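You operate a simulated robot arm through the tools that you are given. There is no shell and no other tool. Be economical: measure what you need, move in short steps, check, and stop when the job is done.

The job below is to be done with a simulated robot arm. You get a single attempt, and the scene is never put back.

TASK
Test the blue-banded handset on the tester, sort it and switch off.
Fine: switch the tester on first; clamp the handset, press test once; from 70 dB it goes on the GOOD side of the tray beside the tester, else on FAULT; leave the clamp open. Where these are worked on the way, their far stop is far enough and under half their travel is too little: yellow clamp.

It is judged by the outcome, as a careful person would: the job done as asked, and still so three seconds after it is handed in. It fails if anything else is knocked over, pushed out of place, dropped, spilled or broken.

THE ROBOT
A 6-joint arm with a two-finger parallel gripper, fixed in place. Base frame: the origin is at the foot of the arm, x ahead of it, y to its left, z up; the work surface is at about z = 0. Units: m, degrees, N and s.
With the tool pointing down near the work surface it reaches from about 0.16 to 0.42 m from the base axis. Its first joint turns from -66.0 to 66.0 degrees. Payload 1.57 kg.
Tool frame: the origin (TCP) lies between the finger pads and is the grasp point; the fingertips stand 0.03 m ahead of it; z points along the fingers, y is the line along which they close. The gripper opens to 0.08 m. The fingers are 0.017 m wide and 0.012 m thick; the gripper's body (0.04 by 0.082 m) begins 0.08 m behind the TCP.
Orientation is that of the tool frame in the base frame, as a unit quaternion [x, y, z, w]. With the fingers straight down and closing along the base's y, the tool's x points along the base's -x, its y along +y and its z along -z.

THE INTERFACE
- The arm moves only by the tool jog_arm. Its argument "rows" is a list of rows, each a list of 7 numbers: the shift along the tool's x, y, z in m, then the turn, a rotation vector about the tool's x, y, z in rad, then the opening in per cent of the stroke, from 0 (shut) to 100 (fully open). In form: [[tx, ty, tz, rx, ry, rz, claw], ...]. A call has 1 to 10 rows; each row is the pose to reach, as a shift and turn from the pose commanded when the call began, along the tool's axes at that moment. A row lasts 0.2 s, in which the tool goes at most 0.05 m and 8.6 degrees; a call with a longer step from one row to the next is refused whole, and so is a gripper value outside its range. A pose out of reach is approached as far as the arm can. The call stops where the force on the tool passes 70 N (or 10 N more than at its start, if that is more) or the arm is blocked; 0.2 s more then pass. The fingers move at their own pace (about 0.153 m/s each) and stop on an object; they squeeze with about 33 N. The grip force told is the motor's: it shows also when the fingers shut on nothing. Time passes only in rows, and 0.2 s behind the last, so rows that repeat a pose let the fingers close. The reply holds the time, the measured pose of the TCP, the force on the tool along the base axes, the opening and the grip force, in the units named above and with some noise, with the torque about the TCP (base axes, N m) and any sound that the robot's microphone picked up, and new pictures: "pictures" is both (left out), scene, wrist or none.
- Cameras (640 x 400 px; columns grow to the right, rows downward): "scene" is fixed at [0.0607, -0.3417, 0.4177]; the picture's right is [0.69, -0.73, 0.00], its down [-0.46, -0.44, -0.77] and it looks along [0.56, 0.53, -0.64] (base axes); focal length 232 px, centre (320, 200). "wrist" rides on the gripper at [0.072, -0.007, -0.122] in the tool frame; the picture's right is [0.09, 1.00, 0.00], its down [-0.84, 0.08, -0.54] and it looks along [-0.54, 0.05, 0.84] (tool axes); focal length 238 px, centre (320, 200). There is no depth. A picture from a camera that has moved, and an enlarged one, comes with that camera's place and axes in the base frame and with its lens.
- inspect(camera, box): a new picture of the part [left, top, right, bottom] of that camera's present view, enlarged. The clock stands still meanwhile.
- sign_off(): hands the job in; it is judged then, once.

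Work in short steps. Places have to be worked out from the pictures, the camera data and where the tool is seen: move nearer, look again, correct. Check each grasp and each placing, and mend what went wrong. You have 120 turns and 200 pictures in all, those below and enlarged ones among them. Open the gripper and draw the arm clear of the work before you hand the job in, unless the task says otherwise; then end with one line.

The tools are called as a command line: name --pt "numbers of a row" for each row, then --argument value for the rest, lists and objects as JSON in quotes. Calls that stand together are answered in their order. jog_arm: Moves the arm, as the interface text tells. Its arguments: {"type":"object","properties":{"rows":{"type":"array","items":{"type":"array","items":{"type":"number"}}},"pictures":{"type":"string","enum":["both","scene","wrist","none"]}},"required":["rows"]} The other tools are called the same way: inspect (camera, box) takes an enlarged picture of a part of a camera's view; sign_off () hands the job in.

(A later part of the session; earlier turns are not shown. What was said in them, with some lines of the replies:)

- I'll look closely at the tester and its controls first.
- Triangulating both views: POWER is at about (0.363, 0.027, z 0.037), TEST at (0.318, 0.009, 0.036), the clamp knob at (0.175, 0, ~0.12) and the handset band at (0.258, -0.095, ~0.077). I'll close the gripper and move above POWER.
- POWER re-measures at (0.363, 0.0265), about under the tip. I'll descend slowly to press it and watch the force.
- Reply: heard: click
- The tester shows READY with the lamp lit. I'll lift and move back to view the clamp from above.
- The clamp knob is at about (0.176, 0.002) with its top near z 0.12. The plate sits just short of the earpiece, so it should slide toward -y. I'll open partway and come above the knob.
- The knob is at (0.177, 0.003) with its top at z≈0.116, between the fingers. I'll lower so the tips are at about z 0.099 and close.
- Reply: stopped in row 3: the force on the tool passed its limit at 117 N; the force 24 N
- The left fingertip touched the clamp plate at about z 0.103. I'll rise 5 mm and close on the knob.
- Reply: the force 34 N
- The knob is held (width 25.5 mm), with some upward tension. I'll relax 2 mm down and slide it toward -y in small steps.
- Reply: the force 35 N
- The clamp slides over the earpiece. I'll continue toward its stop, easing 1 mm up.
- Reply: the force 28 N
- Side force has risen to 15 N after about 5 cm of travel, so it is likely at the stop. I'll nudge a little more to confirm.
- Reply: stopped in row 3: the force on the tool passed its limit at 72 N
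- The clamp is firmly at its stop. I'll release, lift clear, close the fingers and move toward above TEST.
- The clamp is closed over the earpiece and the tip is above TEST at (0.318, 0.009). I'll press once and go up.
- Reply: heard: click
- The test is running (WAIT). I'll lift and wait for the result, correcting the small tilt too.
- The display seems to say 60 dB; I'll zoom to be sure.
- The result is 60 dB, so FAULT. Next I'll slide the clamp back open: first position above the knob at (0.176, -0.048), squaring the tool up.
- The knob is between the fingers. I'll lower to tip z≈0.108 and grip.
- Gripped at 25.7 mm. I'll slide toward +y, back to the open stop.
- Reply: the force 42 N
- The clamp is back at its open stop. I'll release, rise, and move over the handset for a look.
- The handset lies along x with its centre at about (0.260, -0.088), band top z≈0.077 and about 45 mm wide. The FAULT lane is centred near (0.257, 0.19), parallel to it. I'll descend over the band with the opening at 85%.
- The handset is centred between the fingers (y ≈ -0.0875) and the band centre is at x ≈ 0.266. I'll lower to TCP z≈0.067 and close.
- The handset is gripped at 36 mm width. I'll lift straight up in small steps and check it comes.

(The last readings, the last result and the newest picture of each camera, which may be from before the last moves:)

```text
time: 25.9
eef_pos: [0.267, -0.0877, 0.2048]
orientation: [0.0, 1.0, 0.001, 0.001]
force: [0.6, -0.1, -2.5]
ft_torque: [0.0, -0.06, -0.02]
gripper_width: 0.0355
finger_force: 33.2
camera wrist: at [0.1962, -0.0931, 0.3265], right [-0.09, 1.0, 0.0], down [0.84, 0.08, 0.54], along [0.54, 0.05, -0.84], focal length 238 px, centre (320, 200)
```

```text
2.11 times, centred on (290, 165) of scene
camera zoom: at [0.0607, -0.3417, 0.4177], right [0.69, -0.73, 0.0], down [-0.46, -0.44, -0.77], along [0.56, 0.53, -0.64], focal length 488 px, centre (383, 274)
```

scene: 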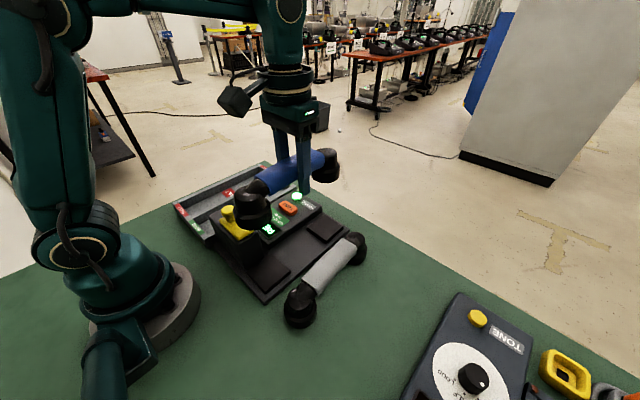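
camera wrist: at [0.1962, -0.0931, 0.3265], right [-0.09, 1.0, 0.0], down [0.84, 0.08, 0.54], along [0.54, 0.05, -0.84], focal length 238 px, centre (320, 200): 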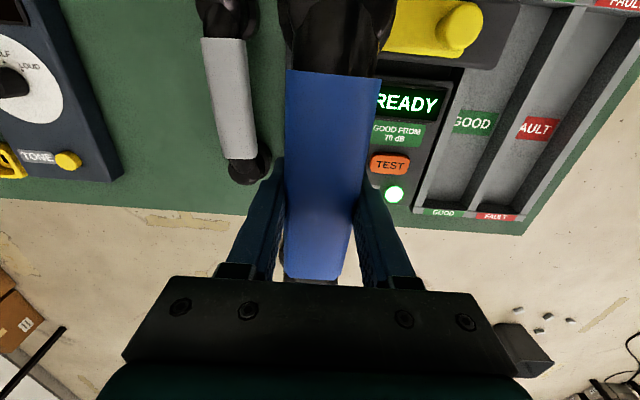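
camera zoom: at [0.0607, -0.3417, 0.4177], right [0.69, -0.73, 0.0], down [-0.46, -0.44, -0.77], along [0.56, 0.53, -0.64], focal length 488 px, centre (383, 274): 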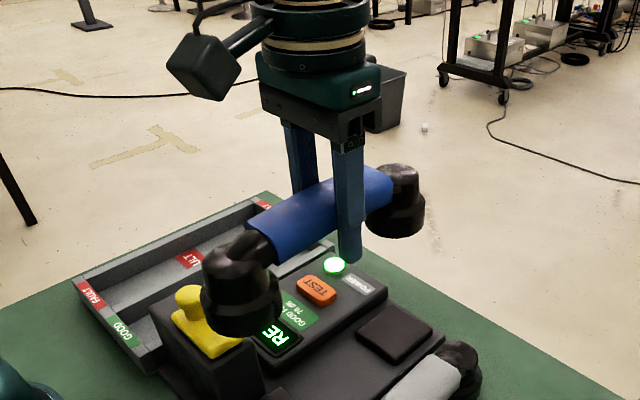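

The handset is held securely and the display has reset to READY. I'll raise a little and carry it over above the FAULT lane (y≈0.187), then look.

jog_arm --pt "0 0.02 -0.02 0 0 0 0" --pt "0.002 0.065 -0.025 0 0 0 0" --pt "0.004 0.11 -0.025 0 0 0 0" --pt "0.006 0.155 -0.025 0 0 0 0" --pt "0.008 0.2 -0.025 0 0 0 0" --pt "0.0095 0.245 -0.025 0 0 0 0" --pt "0.0095 0.274 -0.025 0 0 0 0" --pt "0.0095 0.274 -0.025 0 0 0 0"

inspect --camera "scene" --box '[140, 60, 340, 260]'

```text
time: 27.7
eef_pos: [0.2561, 0.1899, 0.2288]
orientation: [-0.001, 1.0, 0.0, 0.002]
force: [0.4, -0.4, -2.0]
ft_torque: [-0.01, -0.02, -0.01]
gripper_width: 0.0356
finger_force: 32.9
camera wrist: at [0.1852, 0.1841, 0.352], right [-0.09, 1.0, 0.0], down [0.84, 0.08, 0.54], along [0.54, 0.05, -0.84], focal length 238 px, centre (320, 200)
```

scene: 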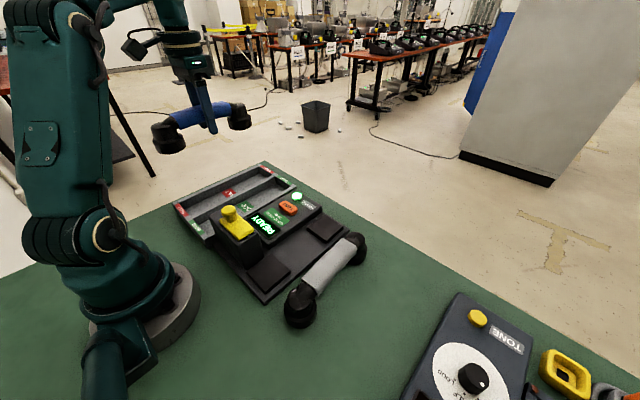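
wrist: 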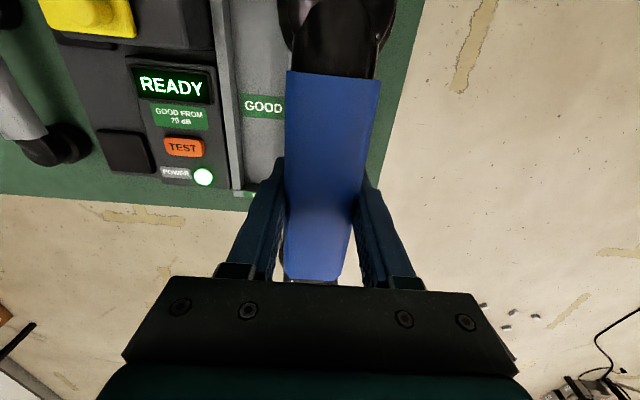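

```text
2.00 times, centred on (240, 160) of scene
camera zoom: at [0.0607, -0.3417, 0.4177], right [0.69, -0.73, 0.0], down [-0.46, -0.44, -0.77], along [0.56, 0.53, -0.64], focal length 464 px, centre (480, 280)
```

zoom: 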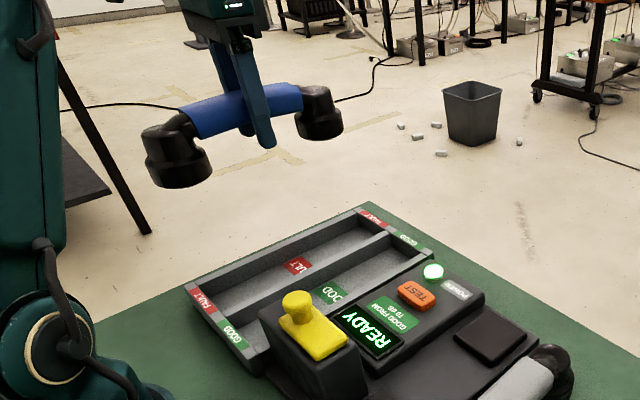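

The tray is unobstructed in the scene view; I'll enlarge it to locate the lane edges precisely.

inspect --camera "scene" --box '[165, 155, 309, 245]'

```text
4.44 times, centred on (237, 200) of scene
camera zoom: at [0.0607, -0.3417, 0.4177], right [0.69, -0.73, 0.0], down [-0.46, -0.44, -0.77], along [0.56, 0.53, -0.64], focal length 1031 px, centre (689, 200)
```

zoom: 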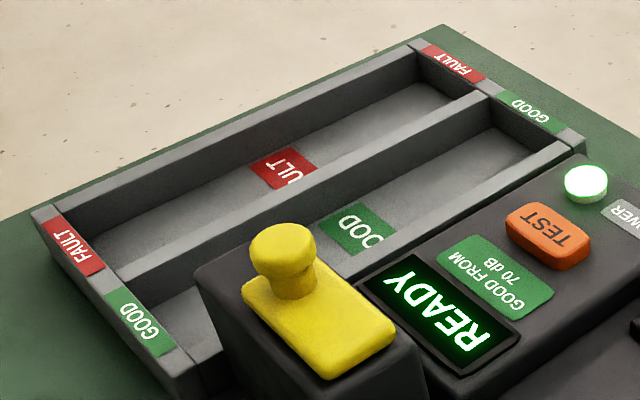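

The lane spans about y 0.151–0.223 and x 0.138–0.374, so I want the TCP near (0.2595, 0.187). I'll lower to just above the rim and check.

jog_arm --pt "-0.0025 -0.001 0.04 0 0 0 0" --pt "-0.0025 -0.001 0.08 0 0 0 0" --pt "-0.0025 -0.001 0.11 0 0 0 0" --pt "-0.0025 -0.001 0.125 0 0 0 0" --pt "-0.0025 -0.001 0.125 0 0 0 0"

inspect --camera "scene" --box '[160, 130, 320, 250]'

inspect --camera "wrist" --box '[200, 0, 440, 200]'

```text
time: 28.9
eef_pos: [0.2611, 0.1862, 0.1043]
orientation: [0.0, 1.0, 0.001, 0.002]
force: [0.2, 0.6, -3.5]
ft_torque: [0.0, -0.04, 0.0]
gripper_width: 0.0357
finger_force: 33.0
camera wrist: at [0.1897, 0.1813, 0.226], right [-0.09, 1.0, 0.0], down [0.84, 0.08, 0.54], along [0.54, 0.05, -0.84], focal length 238 px, centre (320, 200)
```

scene: 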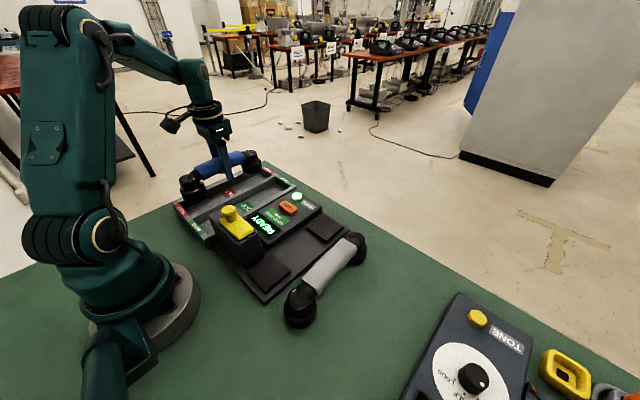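
wrist: 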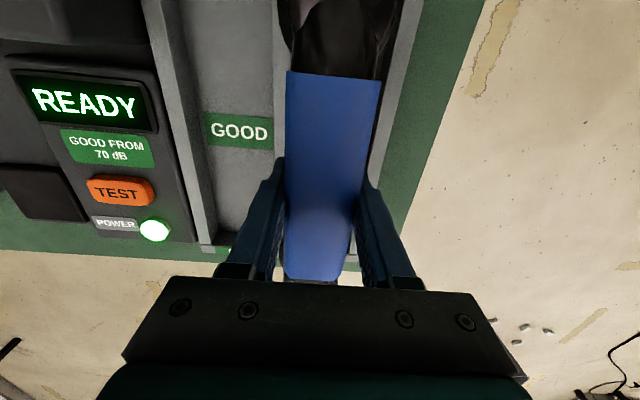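

```text
3.33 times, centred on (240, 190) of scene
camera zoom: at [0.0607, -0.3417, 0.4177], right [0.69, -0.73, 0.0], down [-0.46, -0.44, -0.77], along [0.56, 0.53, -0.64], focal length 773 px, centre (587, 233)
```

zoom: 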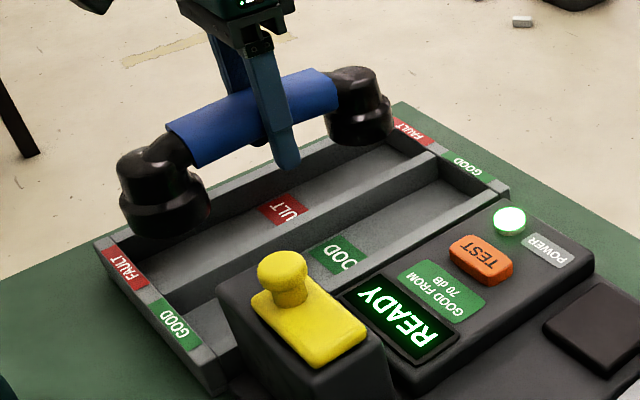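

```text
2.00 times, centred on (320, 100) of wrist
camera zoom: at [0.1897, 0.1813, 0.226], right [-0.09, 1.0, 0.0], down [0.84, 0.08, 0.54], along [0.54, 0.05, -0.84], focal length 477 px, centre (320, 400)
```

zoom: 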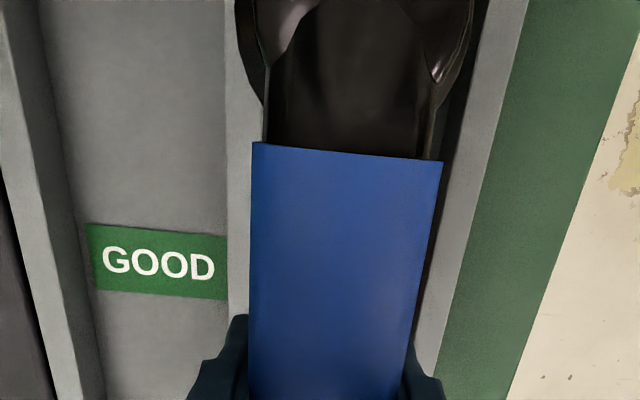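

Re-checking with both views, the rim height is about 0.035, which puts the lane at y 0.158–0.231 (centre 0.1945) and x 0.141–0.38. I'll shift +8 mm in y and +8 mm in x, then lower partway.

jog_arm --pt "-0.004 0.004 0 0 0 0 0" --pt "-0.008 0.008 0 0 0 0 0" --pt "-0.008 0.008 0.015 0 0 0 0" --pt "-0.008 0.008 0.025 0 0 0 0" --pt "-0.008 0.008 0.035 0 0 0 0" --pt "-0.008 0.008 0.035 0 0 0 0"

inspect --camera "scene" --box '[160, 130, 320, 250]'

inspect --camera "wrist" --box '[200, 0, 440, 200]'

```text
time: 30.3
eef_pos: [0.2679, 0.1948, 0.0678]
orientation: [0.0, 1.0, 0.001, 0.002]
force: [0.0, 0.5, -1.7]
ft_torque: [-0.01, 0.0, 0.0]
gripper_width: 0.0358
finger_force: 33.1
camera wrist: at [0.1966, 0.1885, 0.1897], right [-0.09, 1.0, 0.0], down [0.83, 0.08, 0.54], along [0.54, 0.05, -0.84], focal length 238 px, centre (320, 200)
```

scene: 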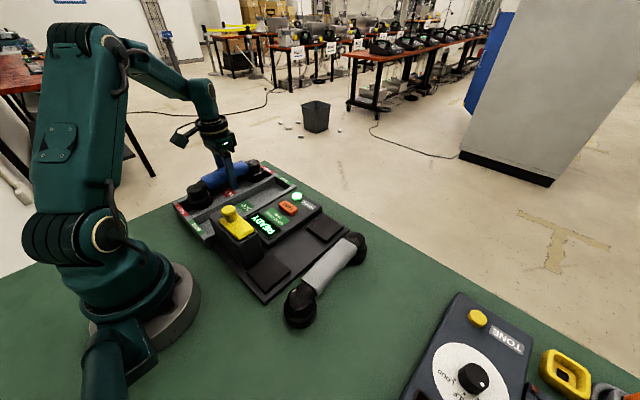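
wrist: 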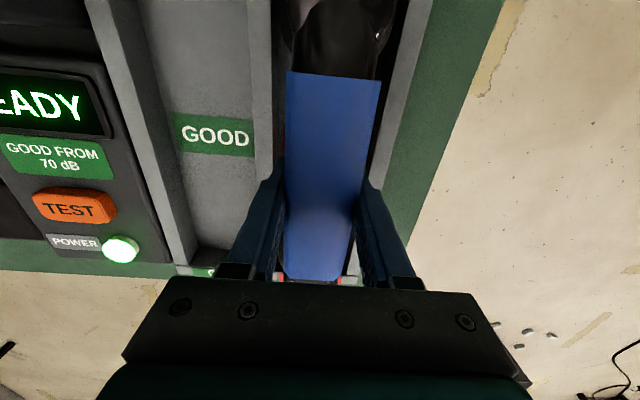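

```text
3.33 times, centred on (240, 190) of scene
camera zoom: at [0.0607, -0.3417, 0.4177], right [0.69, -0.73, 0.0], down [-0.46, -0.44, -0.77], along [0.56, 0.53, -0.64], focal length 773 px, centre (587, 233)
```

zoom: 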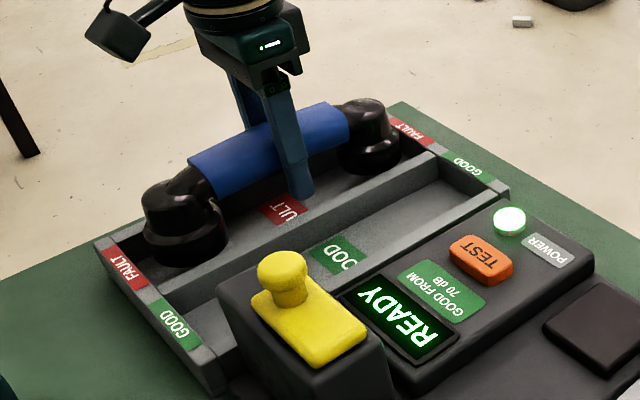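

```text
2.00 times, centred on (320, 100) of wrist
camera zoom: at [0.1966, 0.1885, 0.1897], right [-0.09, 1.0, 0.0], down [0.83, 0.08, 0.54], along [0.54, 0.05, -0.84], focal length 477 px, centre (320, 400)
```

zoom: 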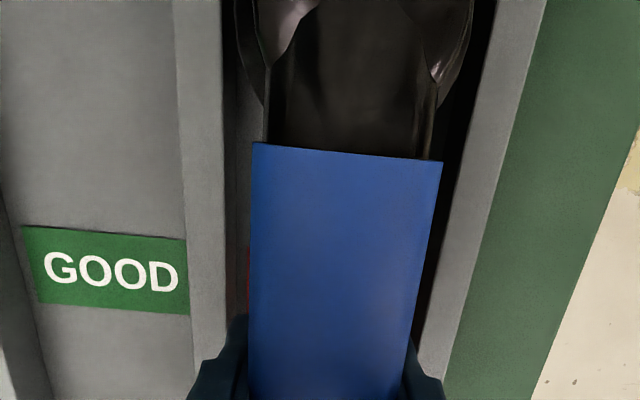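

The cups are centred between the lane walls. I'll lower in fine steps to find the floor.

jog_arm --pt "0 0 0.005 0 0 0 0" --pt "0 0 0.009 0 0 0 0" --pt "0 0 0.012 0 0 0 0" --pt "0 0 0.015 0 0 0 0" --pictures "none"

```text
time: 31.3
eef_pos: [0.2683, 0.1947, 0.0538]
orientation: [0.0, 1.0, 0.0, 0.002]
force: [-0.1, 0.1, -2.6]
ft_torque: [0.0, -0.01, 0.01]
gripper_width: 0.0361
finger_force: 33.2
```

No contact yet at TCP z≈0.054. I'll continue with 2 mm steps.

jog_arm --pt "0 0 0.002 0 0 0 0" --pt "0 0 0.004 0 0 0 0" --pt "0 0 0.006 0 0 0 0" --pictures "scene"

inspect --camera "scene" --box '[160, 130, 320, 250]'

```text
time: 32.1
eef_pos: [0.2686, 0.196, 0.049]
orientation: [-0.001, 1.0, 0.0, 0.004]
force: [-3.4, -4.2, 29.9]
ft_torque: [-0.27, -0.02, 0.0]
gripper_width: 0.0362
finger_force: 33.3
```

scene: 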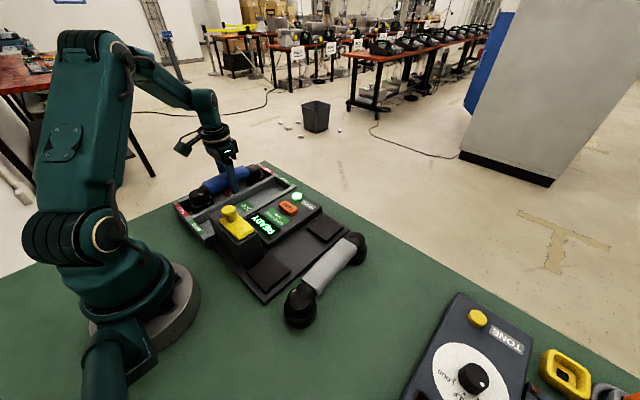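

```text
3.33 times, centred on (240, 190) of scene
camera zoom: at [0.0606, -0.3418, 0.4177], right [0.69, -0.73, 0.0], down [-0.46, -0.44, -0.77], along [0.56, 0.53, -0.64], focal length 773 px, centre (587, 233)
```

zoom: 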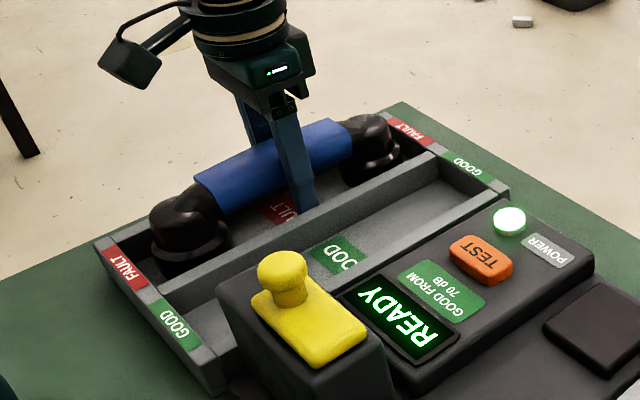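

The handset is on the lane floor. I'll ease up 1 mm, open just enough (53%) to clear the lane walls, then lift straight up.

jog_arm --pt "0 -0.001 -0.001 0 0 0 0" --pt "0 -0.001 -0.001 0 0 0 50" --pt "0 -0.001 -0.001 0 0 0 53" --pt "0 -0.001 -0.006 0 0 0 53" --pt "0 -0.001 -0.02 0 0 0 53" --pt "0 -0.001 -0.05 0 0 0 53" --pt "0 -0.001 -0.09 0 0 0 53" --pt "0 -0.001 -0.13 0 0 0 53"

inspect --camera "scene" --box '[160, 130, 320, 250]'

```text
time: 33.9
eef_pos: [0.2645, 0.1931, 0.1766]
orientation: [0.0, 1.0, -0.001, 0.002]
force: [0.8, 1.0, 1.3]
ft_torque: [-0.03, -0.02, 0.02]
gripper_width: 0.0426
finger_force: 0.1
camera wrist: at [0.1942, 0.1864, 0.2979], right [-0.09, 1.0, 0.0], down [0.84, 0.08, 0.54], along [0.54, 0.05, -0.84], focal length 238 px, centre (320, 200)
```

scene: 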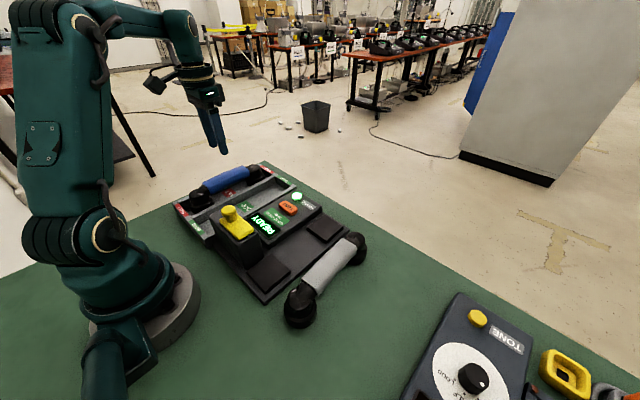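
wrist: 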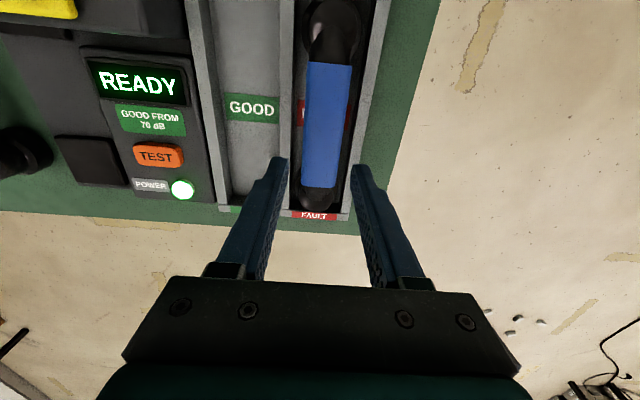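

```text
3.33 times, centred on (240, 190) of scene
camera zoom: at [0.0607, -0.3417, 0.4177], right [0.69, -0.73, 0.0], down [-0.46, -0.44, -0.77], along [0.56, 0.53, -0.64], focal length 773 px, centre (587, 233)
```

zoom: 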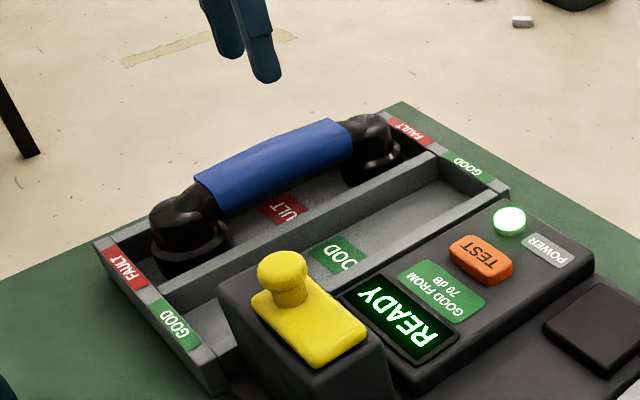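

The handset sits in the FAULT lane. Now I'll close the gripper and go above POWER (0.3635, 0.026) to switch off.

jog_arm --pt "-0.02 -0.04 -0.01 0 0 0 0" --pt "-0.045 -0.08 -0.01 0 0 0 0" --pt "-0.07 -0.12 -0.01 0 0 0 0" --pt "-0.097 -0.155 0.0 0 0 0 0" --pt "-0.0985 -0.167 0.035 0 0 0 0" --pt "-0.0985 -0.167 0.07 0 0 0 0" --pt "-0.0985 -0.167 0.07 0 0 0 0"

```text
time: 35.5
eef_pos: [0.3663, 0.028, 0.1089]
orientation: [0.001, 1.0, 0.001, 0.002]
force: [0.1, -0.4, 0.1]
ft_torque: [0.02, 0.02, 0.01]
gripper_width: 0.0
finger_force: 21.4
camera wrist: at [0.2957, 0.0217, 0.23], right [-0.09, 1.0, 0.0], down [0.83, 0.08, 0.55], along [0.54, 0.05, -0.84], focal length 238 px, centre (320, 200)
```

scene: 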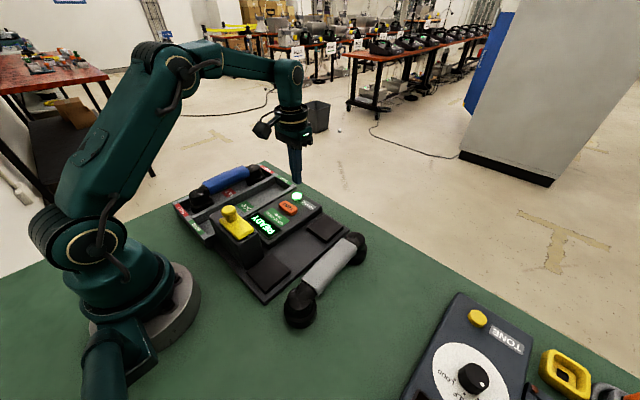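
wrist: 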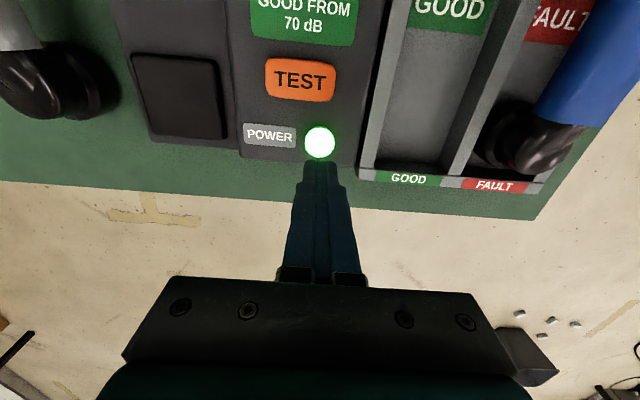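

POWER is at about x 0.363, so I'll shift back 3 mm, press down to the same depth as before and release.

jog_arm --pt "0.003 -0.001 0.015 0 0 0 0" --pt "0.003 -0.001 0.032 0 0 0 0" --pt "0.003 -0.001 0.038 0 0 0 0" --pt "0.003 -0.001 0.041 0 0 0 0" --pt "0.003 -0.001 0.0435 0 0 0 0"

```text
time: 36.7
eef_pos: [0.3635, 0.0255, 0.0661]
orientation: [0.0, 1.0, 0.001, 0.004]
force: [2.8, -0.5, 7.7]
ft_torque: [0.02, -0.05, -0.02]
gripper_width: 0.0001
finger_force: 21.3
heard: click
camera wrist: at [0.2925, 0.0198, 0.1869], right [-0.09, 1.0, 0.0], down [0.83, 0.08, 0.55], along [0.55, 0.05, -0.84], focal length 238 px, centre (320, 200)
```

scene: 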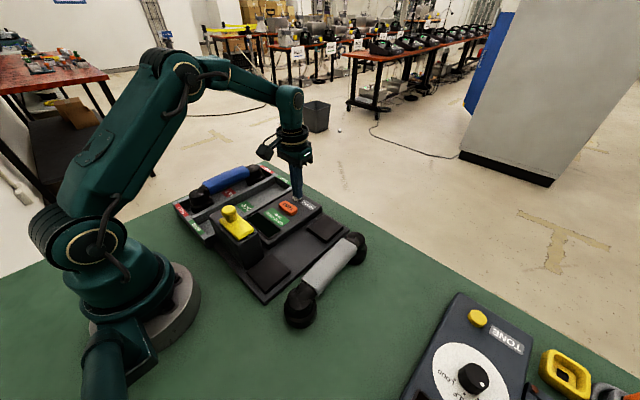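
wrist: 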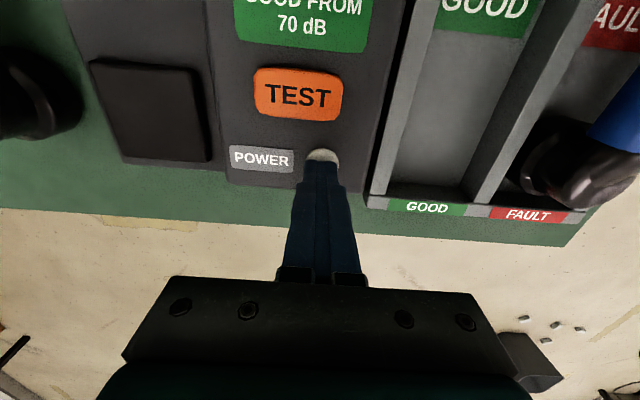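

The tester is off. I'll rise clear, open the gripper and do a final check.

jog_arm --pt "0 0 -0.04 0 0 0 0" --pt "0 0 -0.08 0 0 0 0" --pt "0.02 0 -0.12 0 0 0 30" --pt "0.05 0 -0.155 0 0 0 70" --pt "0.09 0.01 -0.18 0 0 0 100" --pt "0.12 0.02 -0.2 0 0 0 100" --pt "0.12 0.02 -0.2 0 0 0 100"

inspect --camera "scene" --box '[160, 140, 380, 330]'

```text
time: 38.3
eef_pos: [0.2415, 0.0457, 0.2645]
orientation: [0.0, 1.0, -0.001, 0.001]
force: [-1.0, 0.5, -0.2]
ft_torque: [0.02, 0.01, -0.04]
gripper_width: 0.08
finger_force: 0.1
camera wrist: at [0.1713, 0.0404, 0.3861], right [-0.09, 1.0, 0.0], down [0.84, 0.08, 0.54], along [0.54, 0.05, -0.84], focal length 238 px, centre (320, 200)
```

scene: 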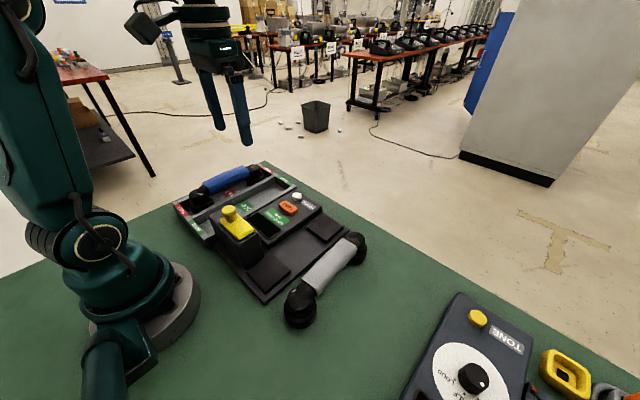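
wrist: 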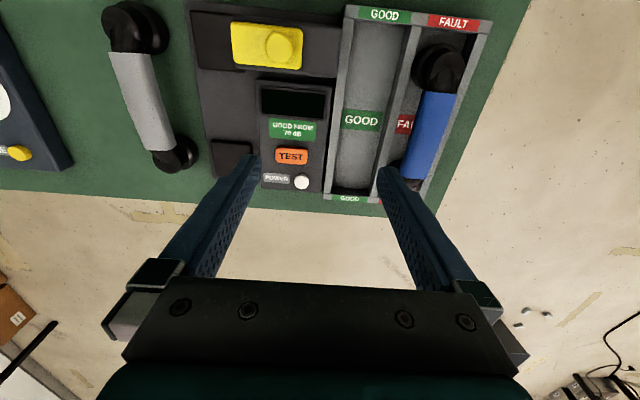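

```text
2.11 times, centred on (270, 235) of scene
camera zoom: at [0.0607, -0.3417, 0.4177], right [0.69, -0.73, 0.0], down [-0.46, -0.44, -0.77], along [0.56, 0.53, -0.64], focal length 488 px, centre (425, 126)
```

zoom: 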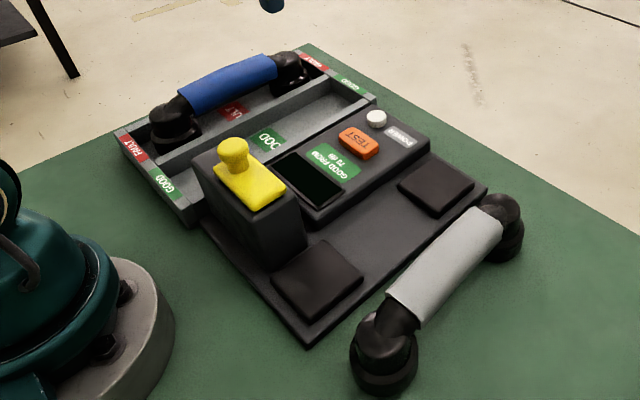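

The handset is in the FAULT lane, the clamp is open, the tester is off and nothing else has moved. I'm handing in.

sign_off

```text
The job is handed in.
```

The blue-banded handset tested at 60 dB, below the 70 dB limit, so it is on the FAULT side of the tray; the clamp is open and the tester is switched off.
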